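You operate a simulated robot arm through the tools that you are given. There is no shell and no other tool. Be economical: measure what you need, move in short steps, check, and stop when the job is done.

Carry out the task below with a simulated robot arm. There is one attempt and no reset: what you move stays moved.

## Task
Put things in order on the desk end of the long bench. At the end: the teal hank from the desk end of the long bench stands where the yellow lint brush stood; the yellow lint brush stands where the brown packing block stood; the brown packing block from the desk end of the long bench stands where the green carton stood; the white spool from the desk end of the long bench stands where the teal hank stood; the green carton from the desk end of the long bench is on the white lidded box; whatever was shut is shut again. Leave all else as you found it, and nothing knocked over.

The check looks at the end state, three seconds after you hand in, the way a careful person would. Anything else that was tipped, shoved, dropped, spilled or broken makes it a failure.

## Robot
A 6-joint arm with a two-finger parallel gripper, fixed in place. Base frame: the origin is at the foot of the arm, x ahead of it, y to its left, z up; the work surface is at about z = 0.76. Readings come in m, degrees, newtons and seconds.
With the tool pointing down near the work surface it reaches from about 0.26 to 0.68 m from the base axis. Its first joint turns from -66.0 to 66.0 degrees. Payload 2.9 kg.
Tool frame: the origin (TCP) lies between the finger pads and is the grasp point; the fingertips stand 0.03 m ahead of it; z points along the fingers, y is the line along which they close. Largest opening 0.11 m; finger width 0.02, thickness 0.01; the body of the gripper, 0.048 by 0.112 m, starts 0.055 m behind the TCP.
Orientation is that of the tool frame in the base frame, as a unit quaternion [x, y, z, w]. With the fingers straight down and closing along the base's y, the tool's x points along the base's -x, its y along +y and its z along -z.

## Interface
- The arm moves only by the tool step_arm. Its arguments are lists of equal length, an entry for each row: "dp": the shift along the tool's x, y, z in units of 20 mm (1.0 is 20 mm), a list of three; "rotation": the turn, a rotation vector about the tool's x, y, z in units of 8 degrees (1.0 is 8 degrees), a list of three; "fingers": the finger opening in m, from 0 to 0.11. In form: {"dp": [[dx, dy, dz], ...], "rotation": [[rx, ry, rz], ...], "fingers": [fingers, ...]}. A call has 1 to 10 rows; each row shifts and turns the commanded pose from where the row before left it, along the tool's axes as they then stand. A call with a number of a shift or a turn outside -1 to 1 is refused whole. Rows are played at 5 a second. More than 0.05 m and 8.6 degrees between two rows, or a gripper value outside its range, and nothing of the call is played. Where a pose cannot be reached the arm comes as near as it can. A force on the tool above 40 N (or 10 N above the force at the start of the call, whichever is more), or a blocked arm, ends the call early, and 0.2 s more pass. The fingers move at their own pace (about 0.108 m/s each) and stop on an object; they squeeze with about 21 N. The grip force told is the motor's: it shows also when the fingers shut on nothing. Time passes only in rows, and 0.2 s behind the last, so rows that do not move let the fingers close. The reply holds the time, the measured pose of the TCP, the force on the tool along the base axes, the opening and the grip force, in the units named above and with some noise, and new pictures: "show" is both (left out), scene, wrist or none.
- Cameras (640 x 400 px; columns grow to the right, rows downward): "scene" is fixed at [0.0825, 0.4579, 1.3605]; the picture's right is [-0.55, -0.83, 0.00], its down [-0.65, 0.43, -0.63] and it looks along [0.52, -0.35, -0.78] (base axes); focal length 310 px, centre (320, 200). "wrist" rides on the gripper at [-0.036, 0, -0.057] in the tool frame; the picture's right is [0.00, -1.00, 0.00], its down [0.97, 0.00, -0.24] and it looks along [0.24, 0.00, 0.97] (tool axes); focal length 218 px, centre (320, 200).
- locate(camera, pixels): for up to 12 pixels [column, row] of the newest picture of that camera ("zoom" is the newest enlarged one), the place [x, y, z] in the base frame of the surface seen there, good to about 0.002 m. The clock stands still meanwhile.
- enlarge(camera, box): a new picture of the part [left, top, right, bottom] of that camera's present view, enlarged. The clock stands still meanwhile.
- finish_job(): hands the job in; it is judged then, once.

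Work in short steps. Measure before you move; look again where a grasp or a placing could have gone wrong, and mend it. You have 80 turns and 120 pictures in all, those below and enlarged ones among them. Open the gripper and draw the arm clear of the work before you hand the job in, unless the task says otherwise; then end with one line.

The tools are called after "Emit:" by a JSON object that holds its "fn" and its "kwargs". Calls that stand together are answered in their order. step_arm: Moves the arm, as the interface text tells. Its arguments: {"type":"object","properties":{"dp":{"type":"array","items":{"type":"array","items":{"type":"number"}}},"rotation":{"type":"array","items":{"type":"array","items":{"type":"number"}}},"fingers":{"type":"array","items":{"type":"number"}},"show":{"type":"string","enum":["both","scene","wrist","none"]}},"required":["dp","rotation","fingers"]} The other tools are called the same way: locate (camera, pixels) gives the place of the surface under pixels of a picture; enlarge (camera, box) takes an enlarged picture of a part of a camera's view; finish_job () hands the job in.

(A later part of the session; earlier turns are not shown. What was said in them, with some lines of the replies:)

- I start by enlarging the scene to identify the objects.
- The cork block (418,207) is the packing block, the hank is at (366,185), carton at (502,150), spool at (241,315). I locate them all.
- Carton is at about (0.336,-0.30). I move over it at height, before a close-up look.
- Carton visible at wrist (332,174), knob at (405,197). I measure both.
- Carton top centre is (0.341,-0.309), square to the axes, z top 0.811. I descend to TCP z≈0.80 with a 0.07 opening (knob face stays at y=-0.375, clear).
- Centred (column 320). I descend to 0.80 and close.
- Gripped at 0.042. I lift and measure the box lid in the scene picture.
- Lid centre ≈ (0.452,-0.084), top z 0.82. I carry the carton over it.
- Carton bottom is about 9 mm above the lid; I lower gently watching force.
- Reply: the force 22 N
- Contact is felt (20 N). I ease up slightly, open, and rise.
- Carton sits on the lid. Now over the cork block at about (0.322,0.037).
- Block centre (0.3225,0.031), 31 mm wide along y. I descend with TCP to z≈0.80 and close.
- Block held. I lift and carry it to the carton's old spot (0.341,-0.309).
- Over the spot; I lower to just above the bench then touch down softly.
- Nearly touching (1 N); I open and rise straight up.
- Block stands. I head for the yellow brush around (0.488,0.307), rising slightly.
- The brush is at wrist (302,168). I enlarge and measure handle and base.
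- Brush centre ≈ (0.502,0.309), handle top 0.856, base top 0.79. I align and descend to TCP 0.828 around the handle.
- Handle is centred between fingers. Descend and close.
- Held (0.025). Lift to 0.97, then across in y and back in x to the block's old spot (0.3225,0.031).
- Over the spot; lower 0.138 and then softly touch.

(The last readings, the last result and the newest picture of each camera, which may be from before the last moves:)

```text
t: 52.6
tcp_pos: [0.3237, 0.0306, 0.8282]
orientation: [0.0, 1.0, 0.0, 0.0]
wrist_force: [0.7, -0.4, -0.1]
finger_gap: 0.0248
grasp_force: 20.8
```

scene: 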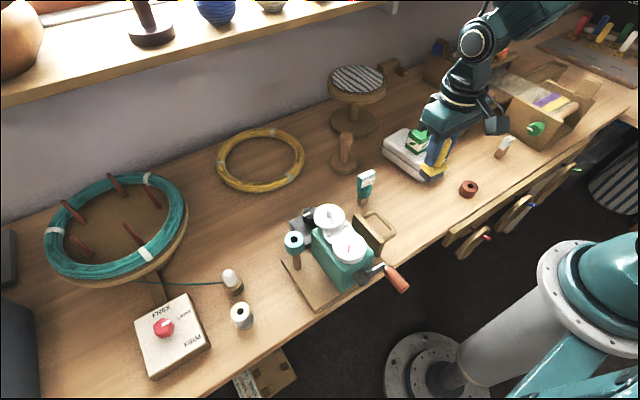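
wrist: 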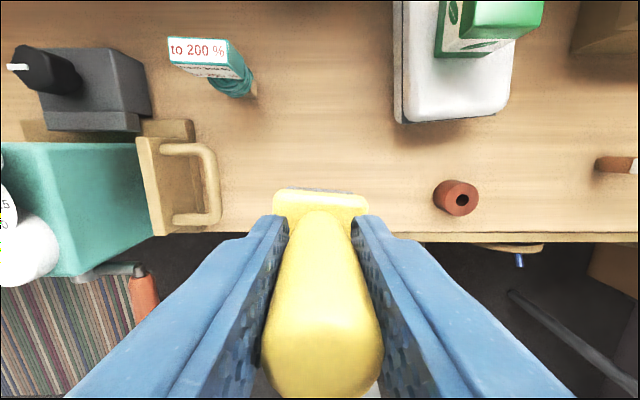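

At the height it was lifted from; one tiny nudge down, then open and rise.

Emit:
{"fn": "step_arm", "kwargs": {"dp": [[0, 0, 0.04], [0, 0, 0], [0, 0, 0], [0, 0, -1], [0, 0, -1], [0, 0, -1], [0, 0, -1], [0, 0, -1], [0, 0, -1], [0, 0, 0]], "rotation": [[0, 0, 0], [0, 0, 0], [0, 0, 0], [0, 0, 0], [0, 0, 0], [0, 0, 0], [0, 0, 0], [0, 0, 0], [0, 0, 0], [0, 0, 0]], "fingers": [0.01, 0.06, 0.06, 0.06, 0.06, 0.06, 0.06, 0.06, 0.06, 0.06], "show": "both"}}

```text
t: 54.8
tcp_pos: [0.3234, 0.0287, 0.9485]
orientation: [-0.001, 1.0, -0.001, 0.001]
wrist_force: [0.9, -0.6, 0.5]
finger_gap: 0.0601
grasp_force: 0.0
```

scene: 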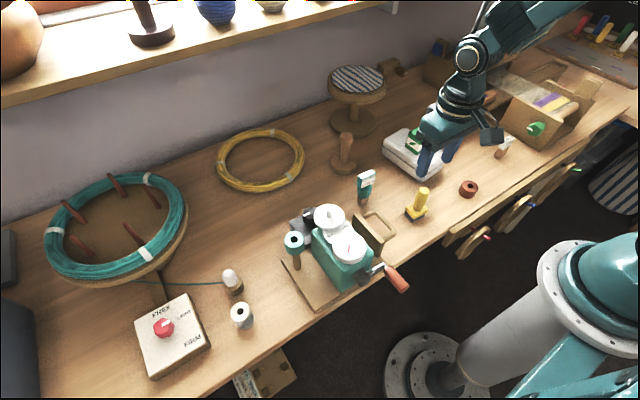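
wrist: 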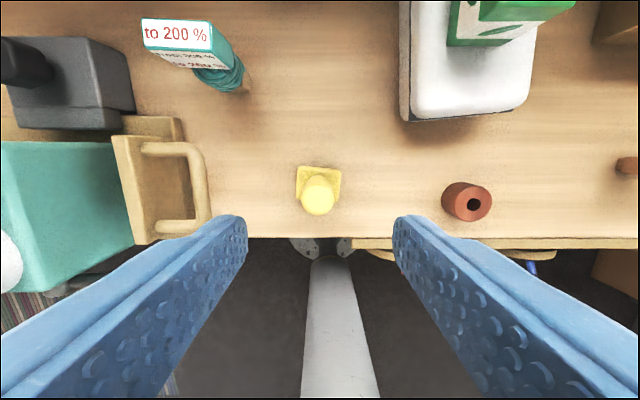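

Brush stands upright. Now over the hank at (0.417,0.110).

Emit:
{"fn": "step_arm", "kwargs": {"dp": [[-0.94, 0.8, -0.2], [-0.94, 0.8, -0.2], [-0.94, 0.8, -0.2], [-0.94, 0.8, -0.2], [-0.94, 0.8, 0], [0, 0, 0]], "rotation": [[0, 0, 0], [0, 0, 0], [0, 0, 0], [0, 0, 0], [0, 0, 0], [0, 0, 0]], "fingers": [0.06, 0.06, 0.06, 0.06, 0.06, 0.06], "show": "wrist"}}

Emit:
{"fn": "enlarge", "kwargs": {"camera": "wrist", "box": [240, 140, 400, 240]}}

Emit:
{"fn": "enlarge", "kwargs": {"camera": "scene", "box": [326, 155, 406, 205]}}

```text
t: 56.2
tcp_pos: [0.4176, 0.11, 0.964]
orientation: [0.0, 1.0, 0.0, -0.001]
wrist_force: [0.1, 0.4, 0.5]
finger_gap: 0.0601
grasp_force: 0.1
```

wrist: 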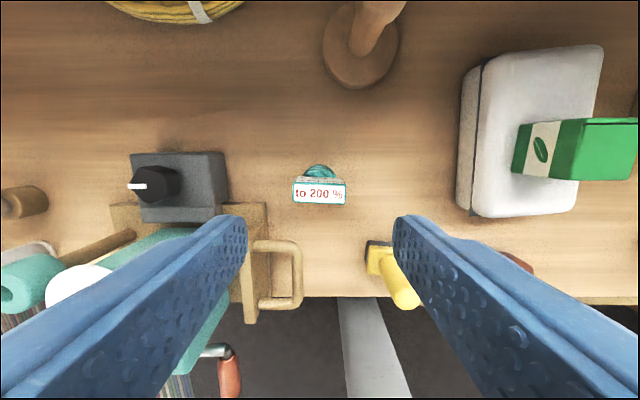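

```text
4.00 times, centred on (320, 190) of wrist
```

zoom: 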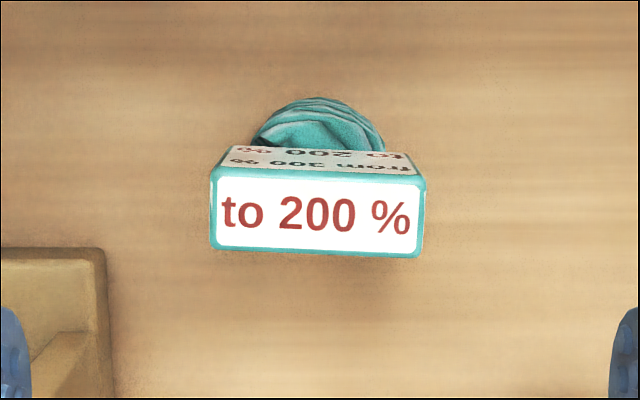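

```text
8.00 times, centred on (366, 180) of scene
```

zoom: 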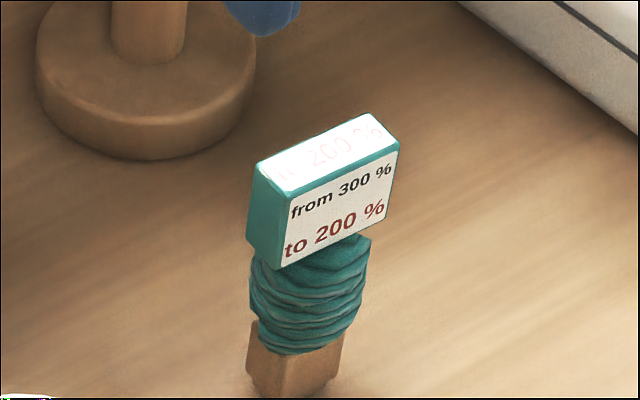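

Label head is ~37 mm wide, centred at column 319. I check its exact position and the spot's neighbours.

Emit:
{"fn": "locate", "kwargs": {"camera": "wrist", "pixels": [[294, 185], [344, 186], [295, 200], [344, 202], [319, 193], [319, 169]]}}

```text
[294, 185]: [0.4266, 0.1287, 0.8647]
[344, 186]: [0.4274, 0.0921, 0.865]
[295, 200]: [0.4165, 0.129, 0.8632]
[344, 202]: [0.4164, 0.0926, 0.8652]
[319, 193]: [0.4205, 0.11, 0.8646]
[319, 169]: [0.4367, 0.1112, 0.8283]
```

Head centre (0.421,0.110). Descend to 0.843 and close on its ends.

Emit:
{"fn": "step_arm", "kwargs": {"dp": [[-0.2, 0.02, 1], [0, 0, 1], [0, 0, 1], [0, 0, 1], [0, 0, 1], [0, 0, 1], [0, 0, 0], [0, 0, 0], [0, 0, 0], [0, 0, 0]], "rotation": [[0, 0, 0], [0, 0, 0], [0, 0, 0], [0, 0, 0], [0, 0, 0], [0, 0, 0], [0, 0, 0], [0, 0, 0], [0, 0, 0], [0, 0, 0]], "fingers": [0.06, 0.06, 0.06, 0.06, 0.06, 0.06, 0.06, 0.02, 0.02, 0.02], "show": "wrist"}}

```text
t: 58.4
tcp_pos: [0.42, 0.1106, 0.8439]
orientation: [0.001, 1.0, 0.001, 0.0]
wrist_force: [1.5, 0.7, 1.0]
finger_gap: 0.0402
grasp_force: 21.1
```

wrist: 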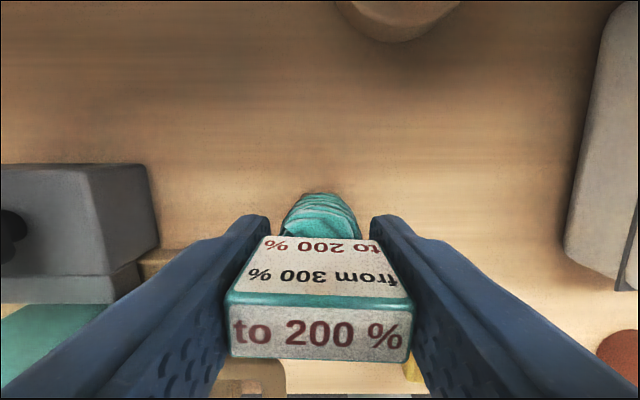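

Held. Lift, then carry to the brush's old spot (0.502,0.3095).

Emit:
{"fn": "step_arm", "kwargs": {"dp": [[0, 0, -1], [0, 0, -1], [0, 0, -1], [0, 0, -1], [0, 0, -1], [0, 0, -1], [-1, 0, 0], [-1, 0, 0], [-1, 0, 0], [-1, 0, 0]], "rotation": [[0, 0, 0], [0, 0, 0], [0, 0, 0], [0, 0, 0], [0, 0, 0], [0, 0, 0], [0, 0, 0], [0, 0, 0], [0, 0, 0], [0, 0, 0]], "fingers": [0.02, 0.02, 0.02, 0.02, 0.02, 0.02, 0.02, 0.02, 0.02, 0.02], "show": "scene"}}

Emit:
{"fn": "step_arm", "kwargs": {"dp": [[-0.1, 1, 0], [0, 1, 0], [0, 1, 0], [0, 1, 0], [0, 1, 0], [0, 1, 0], [0, 1, 0], [0, 1, 0], [0, 1, 0], [0, 0.95, 0]], "rotation": [[0, 0, 0], [0, 0, 0], [0, 0, 0], [0, 0, 0], [0, 0, 0], [0, 0, 0], [0, 0, 0], [0, 0, 0], [0, 0, 0], [0, 0, 0]], "fingers": [0.02, 0.02, 0.02, 0.02, 0.02, 0.02, 0.02, 0.02, 0.02, 0.02], "show": "both"}}

```text
t: 60.6
tcp_pos: [0.502, 0.1101, 0.9646]
orientation: [0.0, 1.0, 0.0, 0.0]
wrist_force: [-0.1, -0.5, -3.6]
finger_gap: 0.0406
grasp_force: 20.8
```

scene: 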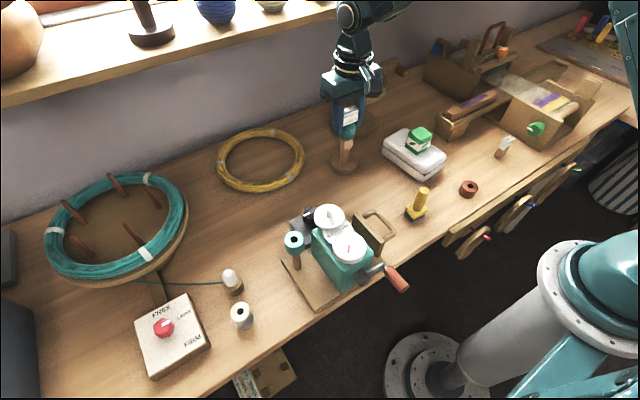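

```text
t: 62.8
tcp_pos: [0.5031, 0.3088, 0.9627]
orientation: [0.0, 1.0, 0.0, 0.0]
wrist_force: [-0.3, 0.9, -2.8]
finger_gap: 0.0405
grasp_force: 20.6
```

scene: 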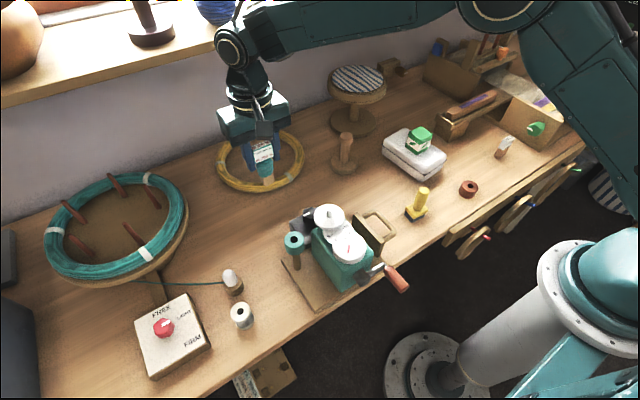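
wrist: 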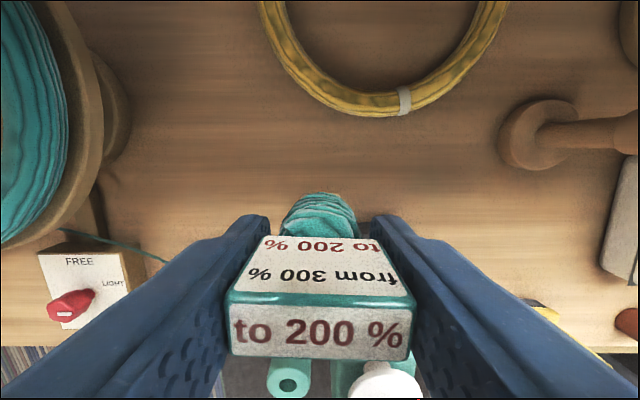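

Over the spot. Lower 0.118 and then softly touch down.

Emit:
{"fn": "step_arm", "kwargs": {"dp": [[0, 0, 1], [0, 0, 1], [0, 0, 1], [0, 0, 1], [0, 0, 1], [0, 0, 0.6], [0, 0, 0.2], [0, 0, 0.1], [0, 0, 0]], "rotation": [[0, 0, 0], [0, 0, 0], [0, 0, 0], [0, 0, 0], [0, 0, 0], [0, 0, 0], [0, 0, 0], [0, 0, 0], [0, 0, 0]], "fingers": [0.02, 0.02, 0.02, 0.02, 0.02, 0.02, 0.02, 0.02, 0.02], "show": "none"}}

```text
t: 64.8
tcp_pos: [0.5043, 0.3079, 0.8454]
orientation: [0.0, 1.0, -0.001, 0.0]
wrist_force: [-0.2, 0.1, -2.5]
finger_gap: 0.0405
grasp_force: 20.8
```

Still carrying its weight (-2.5 N); down a little more.

Emit:
{"fn": "step_arm", "kwargs": {"dp": [[0, 0, 0.07], [0, 0, 0.05], [0, 0, 0]], "rotation": [[0, 0, 0], [0, 0, 0], [0, 0, 0]], "fingers": [0.02, 0.02, 0.02], "show": "none"}}

```text
t: 65.6
tcp_pos: [0.5022, 0.309, 0.8433]
orientation: [0.0, 1.0, 0.0, 0.001]
wrist_force: [-1.8, -1.5, 4.0]
finger_gap: 0.0401
grasp_force: 21.0
```

Contact (weight gone). Open and rise.

Emit:
{"fn": "step_arm", "kwargs": {"dp": [[0, 0, 0], [0, 0, 0], [0, 0, 0], [0, 0, -1], [0, 0, -1], [0, 0, -1], [0, 0, -1], [0, 0, -1], [0, 0, -1], [0, 0, -1]], "rotation": [[0, 0, 0], [0, 0, 0], [0, 0, 0], [0, 0, 0], [0, 0, 0], [0, 0, 0], [0, 0, 0], [0, 0, 0], [0, 0, 0], [0, 0, 0]], "fingers": [0.065, 0.065, 0.065, 0.065, 0.065, 0.065, 0.065, 0.065, 0.065, 0.065], "show": "both"}}

```text
t: 67.8
tcp_pos: [0.5043, 0.3098, 0.9828]
orientation: [0.0, 1.0, 0.0, 0.0]
wrist_force: [-0.6, 0.2, 0.2]
finger_gap: 0.0651
grasp_force: 0.0
```

scene: 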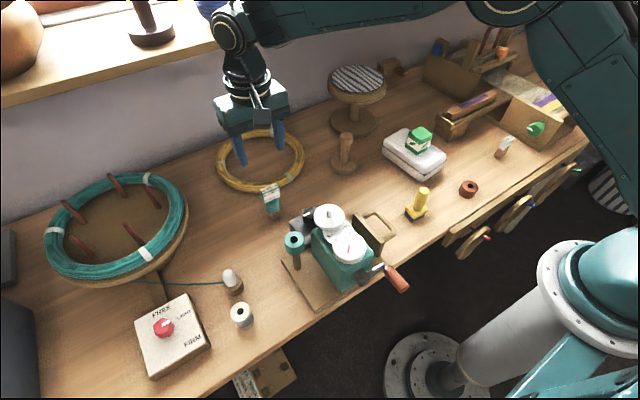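
wrist: 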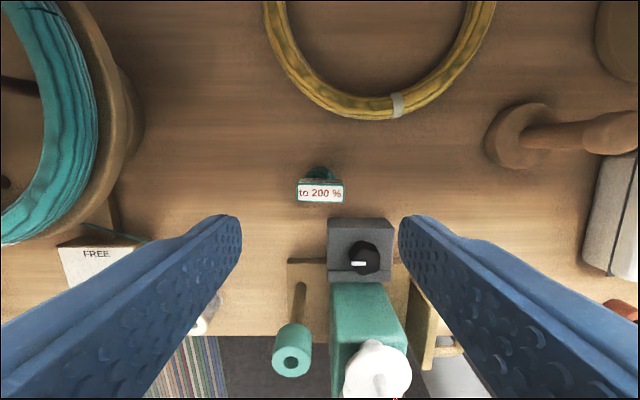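

Hank stands. Next the white spool at about (0.324,0.468).

Emit:
{"fn": "step_arm", "kwargs": {"dp": [[0.9, 0.79, 0], [0.9, 0.79, 0], [0.9, 0.79, 0], [0.9, 0.79, 0], [0.9, 0.79, 0], [0.9, 0.79, 0], [0.9, 0.79, 0], [0.9, 0.79, 0], [0.9, 0.79, 0], [0.9, 0.79, 0]], "rotation": [[0, 0, 0], [0, 0, 0], [0, 0, 0], [0, 0, 0], [0, 0, 0], [0, 0, 0], [0, 0, 0], [0, 0, 0], [0, 0, 0], [0, 0, 0]], "fingers": [0.065, 0.065, 0.065, 0.065, 0.065, 0.065, 0.065, 0.065, 0.065, 0.065], "show": "both"}}

Emit:
{"fn": "enlarge", "kwargs": {"camera": "wrist", "box": [240, 140, 400, 240]}}

```text
t: 70.0
tcp_pos: [0.3229, 0.4677, 0.9822]
orientation: [0.001, 1.0, 0.001, 0.0]
wrist_force: [-0.9, -0.9, 0.4]
finger_gap: 0.065
grasp_force: 0.1
```

scene: 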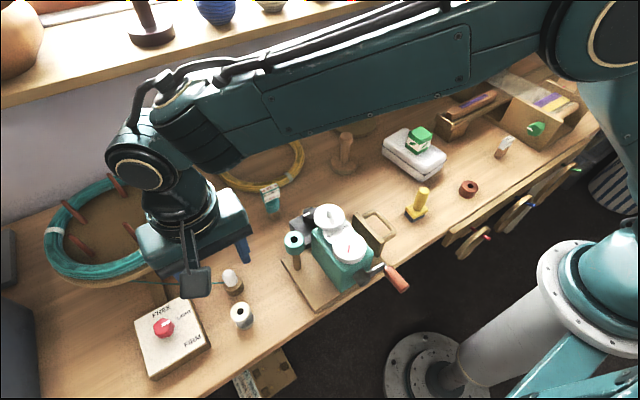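
wrist: 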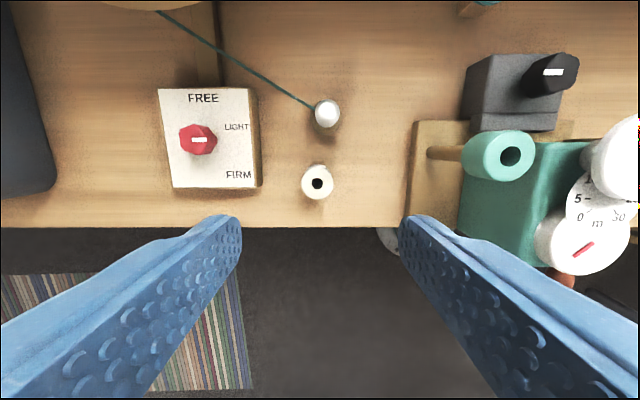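

```text
4.00 times, centred on (320, 190) of wrist
```

zoom: 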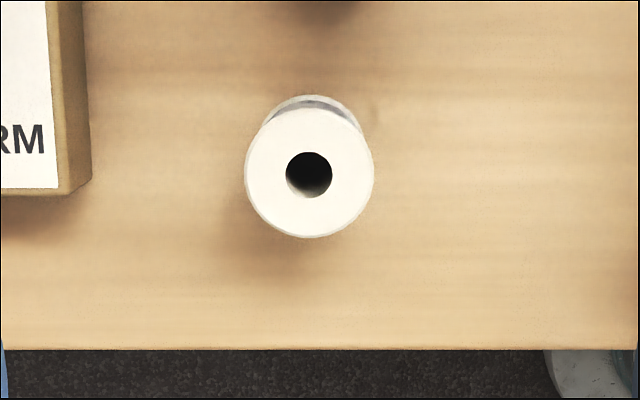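

Emit:
{"fn": "locate", "kwargs": {"camera": "zoom", "pixels": [[250, 175], [368, 175], [309, 118], [309, 230], [85, 180], [60, 150]]}}

Emit:
{"fn": "locate", "kwargs": {"camera": "wrist", "pixels": [[327, 110], [327, 125], [485, 148], [410, 200]]}}

```text
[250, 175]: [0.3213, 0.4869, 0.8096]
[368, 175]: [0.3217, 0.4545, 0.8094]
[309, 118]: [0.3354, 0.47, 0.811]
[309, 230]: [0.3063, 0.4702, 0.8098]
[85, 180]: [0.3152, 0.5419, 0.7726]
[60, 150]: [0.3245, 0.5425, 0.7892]
```

```text
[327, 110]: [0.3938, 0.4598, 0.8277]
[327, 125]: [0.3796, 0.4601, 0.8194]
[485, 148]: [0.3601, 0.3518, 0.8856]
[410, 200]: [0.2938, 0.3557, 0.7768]
```

Spool centre (0.321,0.4705), top 0.81; cone top ≈0.83 at x≈0.387. I descend to 0.80 with 0.06 opening, checking midway.

Emit:
{"fn": "step_arm", "kwargs": {"dp": [[0.1, 0.14, 1], [0, 0, 1], [0, 0, 1], [0, 0, 1], [0, 0, 1], [0, 0, 1], [0, 0, 1], [0, 0, 0]], "rotation": [[0, 0, 0], [0, 0, 0], [0, 0, 0], [0, 0, 0], [0, 0, 0], [0, 0, 0], [0, 0, 0], [0, 0, 0]], "fingers": [0.06, 0.06, 0.06, 0.06, 0.06, 0.06, 0.06, 0.06], "show": "both"}}

```text
t: 71.8
tcp_pos: [0.3223, 0.4702, 0.8433]
orientation: [0.0, 1.0, 0.0, 0.0]
wrist_force: [0.9, 0.2, -0.1]
finger_gap: 0.0598
grasp_force: 0.0
```

scene: 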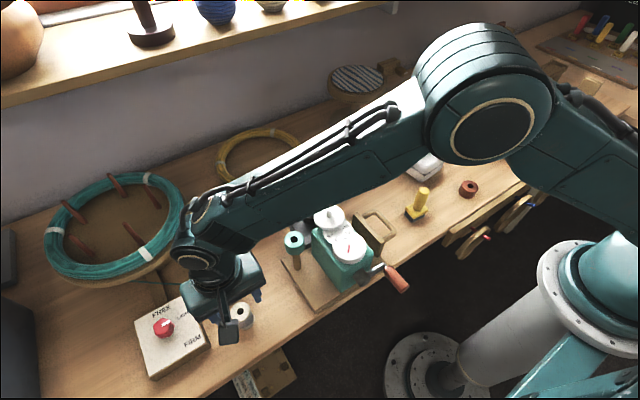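
wrist: 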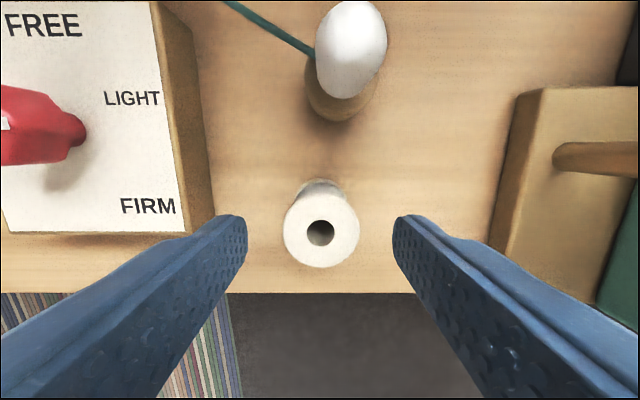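

Centred. I check what the dark block hanging at scene (228,330) is, before going lower.

Emit:
{"fn": "locate", "kwargs": {"camera": "scene", "pixels": [[228, 335], [222, 310], [205, 305], [165, 326]]}}

Emit:
{"fn": "enlarge", "kwargs": {"camera": "scene", "box": [140, 240, 300, 340]}}

```text
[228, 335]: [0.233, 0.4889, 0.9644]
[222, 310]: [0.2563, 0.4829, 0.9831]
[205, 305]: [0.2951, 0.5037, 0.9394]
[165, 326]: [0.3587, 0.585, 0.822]
```

```text
4.00 times, centred on (220, 290) of scene
```

zoom: 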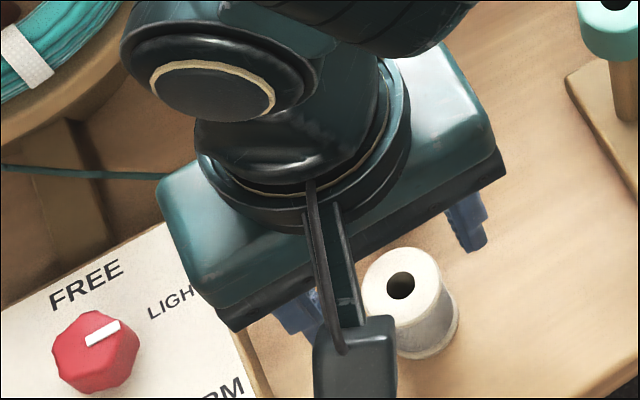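

That block is well above (z≈0.96). Descend to 0.80 and close on the spool.

Emit:
{"fn": "step_arm", "kwargs": {"dp": [[0, 0, 1], [0, 0, 1], [0, 0, 0.1], [0, 0, 0], [0, 0, 0], [0, 0, 0], [0, 0, 0]], "rotation": [[0, 0, 0], [0, 0, 0], [0, 0, 0], [0, 0, 0], [0, 0, 0], [0, 0, 0], [0, 0, 0]], "fingers": [0.06, 0.06, 0.06, 0.02, 0.02, 0.02, 0.02], "show": "wrist"}}

```text
t: 73.4
tcp_pos: [0.3216, 0.4696, 0.8028]
orientation: [0.0, 1.0, -0.001, 0.0]
wrist_force: [0.7, -0.5, -0.5]
finger_gap: 0.0335
grasp_force: 21.3
```

wrist: 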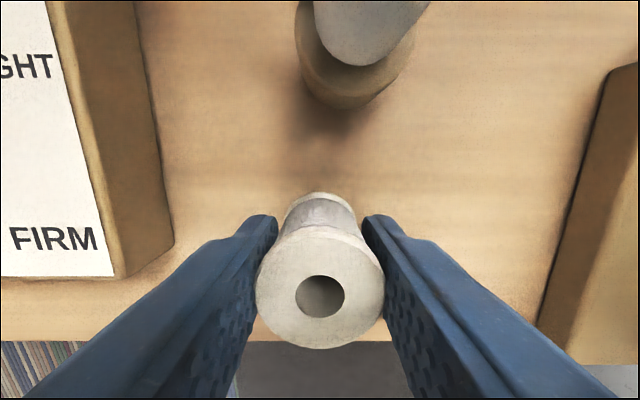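

Held. Lift high to ~1.0, over the winder, toward the hank's old spot (0.420,0.1105).

Emit:
{"fn": "step_arm", "kwargs": {"dp": [[0, 0, -1], [0, 0, -1], [0, 0, -1], [0, 0, -1], [0, 0, -1], [0, 0, -1], [0, 0, -1], [0, 0, -1], [0, 0, -1], [0, 0, -1]], "rotation": [[0, 0, 0], [0, 0, 0], [0, 0, 0], [0, 0, 0], [0, 0, 0], [0, 0, 0], [0, 0, 0], [0, 0, 0], [0, 0, 0], [0, 0, 0]], "fingers": [0.02, 0.02, 0.02, 0.02, 0.02, 0.02, 0.02, 0.02, 0.02, 0.02], "show": "none"}}

Emit:
{"fn": "step_arm", "kwargs": {"dp": [[-1, -0.8, 0], [-1, -0.8, 0], [-1, -0.8, 0], [-1, -0.8, 0], [-0.93, -0.8, 0], [0, -1, 0], [0, -1, 0], [0, -1, 0], [0, -1, 0], [0, -1, 0]], "rotation": [[0, 0, 0], [0, 0, 0], [0, 0, 0], [0, 0, 0], [0, 0, 0], [0, 0, 0], [0, 0, 0], [0, 0, 0], [0, 0, 0], [0, 0, 0]], "fingers": [0.02, 0.02, 0.02, 0.02, 0.02, 0.02, 0.02, 0.02, 0.02, 0.02], "show": "scene"}}

Emit:
{"fn": "step_arm", "kwargs": {"dp": [[0, -1, 0], [0, -1, 0], [0, -1, 0], [0, -1, 0], [0, -1, 0], [0, -1, 0], [0, -1, 0], [0, -1, 0], [0, -0.95, 0], [0, 0, 0]], "rotation": [[0, 0, 0], [0, 0, 0], [0, 0, 0], [0, 0, 0], [0, 0, 0], [0, 0, 0], [0, 0, 0], [0, 0, 0], [0, 0, 0], [0, 0, 0]], "fingers": [0.02, 0.02, 0.02, 0.02, 0.02, 0.02, 0.02, 0.02, 0.02, 0.02], "show": "both"}}

```text
t: 75.6
tcp_pos: [0.3206, 0.4693, 0.9991]
orientation: [0.0, 1.0, 0.0, 0.0]
wrist_force: [0.1, 0.5, -1.0]
finger_gap: 0.0336
grasp_force: 21.0
```

```text
t: 77.8
tcp_pos: [0.4215, 0.2889, 1.0004]
orientation: [0.0, 1.0, 0.0, 0.0]
wrist_force: [-0.4, -0.2, 0.1]
finger_gap: 0.0335
grasp_force: 20.8
```

scene: 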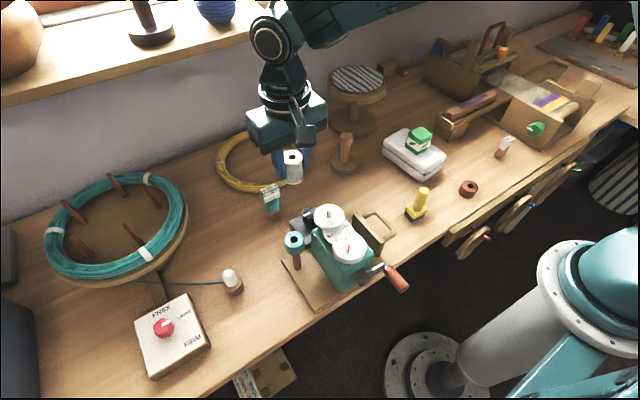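

```text
t: 80.0
tcp_pos: [0.4197, 0.11, 1.0017]
orientation: [0.0, 1.0, 0.001, 0.0]
wrist_force: [0.2, 0.3, -1.1]
finger_gap: 0.0338
grasp_force: 21.1
```

scene: 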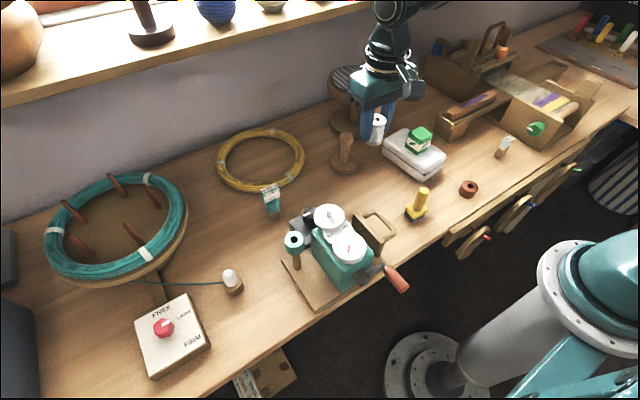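
wrist: 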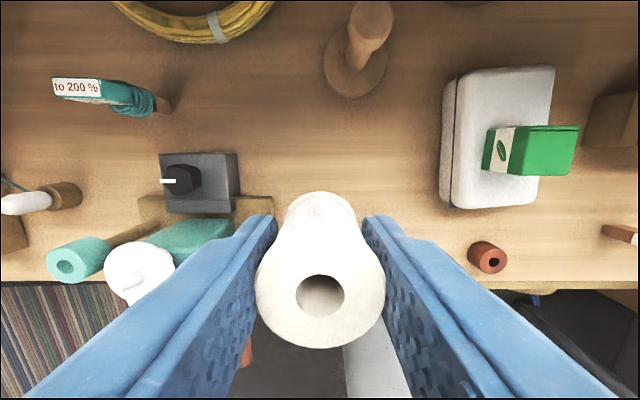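

Over the spot. Lower to about 0.806, then touch down softly.

Emit:
{"fn": "step_arm", "kwargs": {"dp": [[0, 0, 1], [0, 0, 1], [0, 0, 1], [0, 0, 1], [0, 0, 1], [0, 0, 1], [0, 0, 1], [0, 0, 1], [0, 0, 1], [0, 0, 0.75]], "rotation": [[0, 0, 0], [0, 0, 0], [0, 0, 0], [0, 0, 0], [0, 0, 0], [0, 0, 0], [0, 0, 0], [0, 0, 0], [0, 0, 0], [0, 0, 0]], "fingers": [0.02, 0.02, 0.02, 0.02, 0.02, 0.02, 0.02, 0.02, 0.02, 0.02], "show": "none"}}

Emit:
{"fn": "step_arm", "kwargs": {"dp": [[0, 0, 0.1], [0, 0, 0.07], [0, 0, 0]], "rotation": [[0, 0, 0], [0, 0, 0], [0, 0, 0]], "fingers": [0.02, 0.02, 0.02], "show": "none"}}

```text
t: 82.2
tcp_pos: [0.4202, 0.1115, 0.8067]
orientation: [-0.001, 1.0, 0.001, 0.0]
wrist_force: [-0.2, 0.6, -0.5]
finger_gap: 0.0336
grasp_force: 20.9
```

```text
t: 83.0
tcp_pos: [0.4194, 0.1117, 0.8019]
orientation: [0.0, 1.0, 0.0, 0.0]
wrist_force: [-0.7, -0.2, -0.8]
finger_gap: 0.0335
grasp_force: 21.3
```

At its original height; a 1 mm nudge, then open and rise.

Emit:
{"fn": "step_arm", "kwargs": {"dp": [[0, 0, 0.04], [0, 0, 0], [0, 0, 0], [0, 0, 0], [0, 0, -1], [0, 0, -1], [0, 0, -1], [0, 0, -1], [0, 0, -1], [0, 0, -1]], "rotation": [[0, 0, 0], [0, 0, 0], [0, 0, 0], [0, 0, 0], [0, 0, 0], [0, 0, 0], [0, 0, 0], [0, 0, 0], [0, 0, 0], [0, 0, 0]], "fingers": [0.02, 0.06, 0.06, 0.06, 0.06, 0.06, 0.06, 0.06, 0.06, 0.06], "show": "none"}}

Emit:
{"fn": "step_arm", "kwargs": {"dp": [[0, 0, -1], [0, 0, -1], [0, 0, -1], [0, 0, -1], [0, 0, -1], [0, 0, -1], [0, 0, -1], [0, 0, -1], [0, 0, -1], [0, 0, 0]], "rotation": [[0, 0, 0], [0, 0, 0], [0, 0, 0], [0, 0, 0], [0, 0, 0], [0, 0, 0], [0, 0, 0], [0, 0, 0], [0, 0, 0], [0, 0, 0]], "fingers": [0.11, 0.11, 0.11, 0.11, 0.11, 0.11, 0.11, 0.11, 0.11, 0.11], "show": "both"}}

```text
t: 85.2
tcp_pos: [0.4199, 0.1108, 0.9216]
orientation: [0.0, 1.0, 0.0, 0.0]
wrist_force: [-0.9, 0.1, -0.1]
finger_gap: 0.0598
grasp_force: 0.0
```

```text
t: 87.4
tcp_pos: [0.4199, 0.1113, 1.1031]
orientation: [0.0, 1.0, 0.0, 0.0]
wrist_force: [-0.3, 0.0, -0.1]
finger_gap: 0.1101
grasp_force: 0.0
```

scene: 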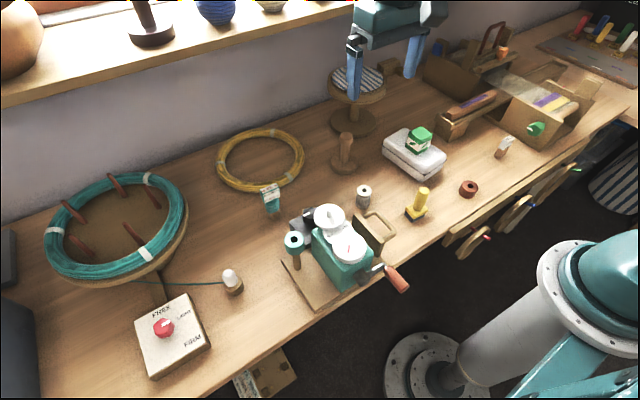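
wrist: 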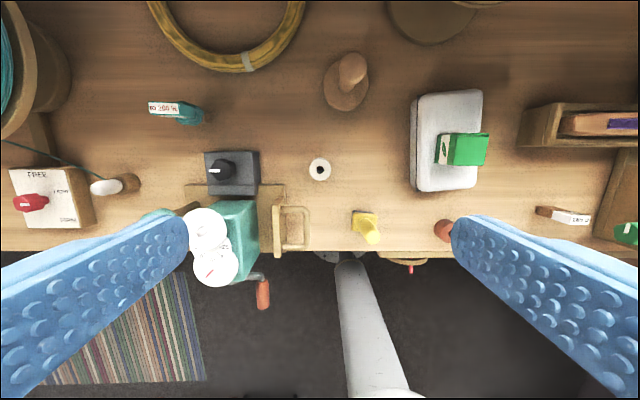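

Everything is standing. One close look at the carton on the box before handing in.

Emit:
{"fn": "enlarge", "kwargs": {"camera": "scene", "box": [250, 110, 530, 285]}}

```text
2.29 times, centred on (390, 198) of scene
```

zoom: 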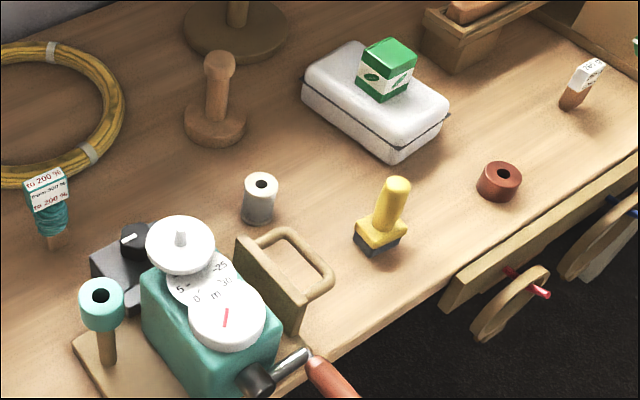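

All five objects are in place and upright, the lid is shut, and the arm is clear, so I hand in.

Emit:
{"fn": "finish_job", "kwargs": {}}

```text
The job is handed in.
```

The job is handed in: the hank, lint brush, packing block and white spool each stand at their new spots, and the green carton is on the shut white box. In the last pictures everything was upright and nothing else had moved.
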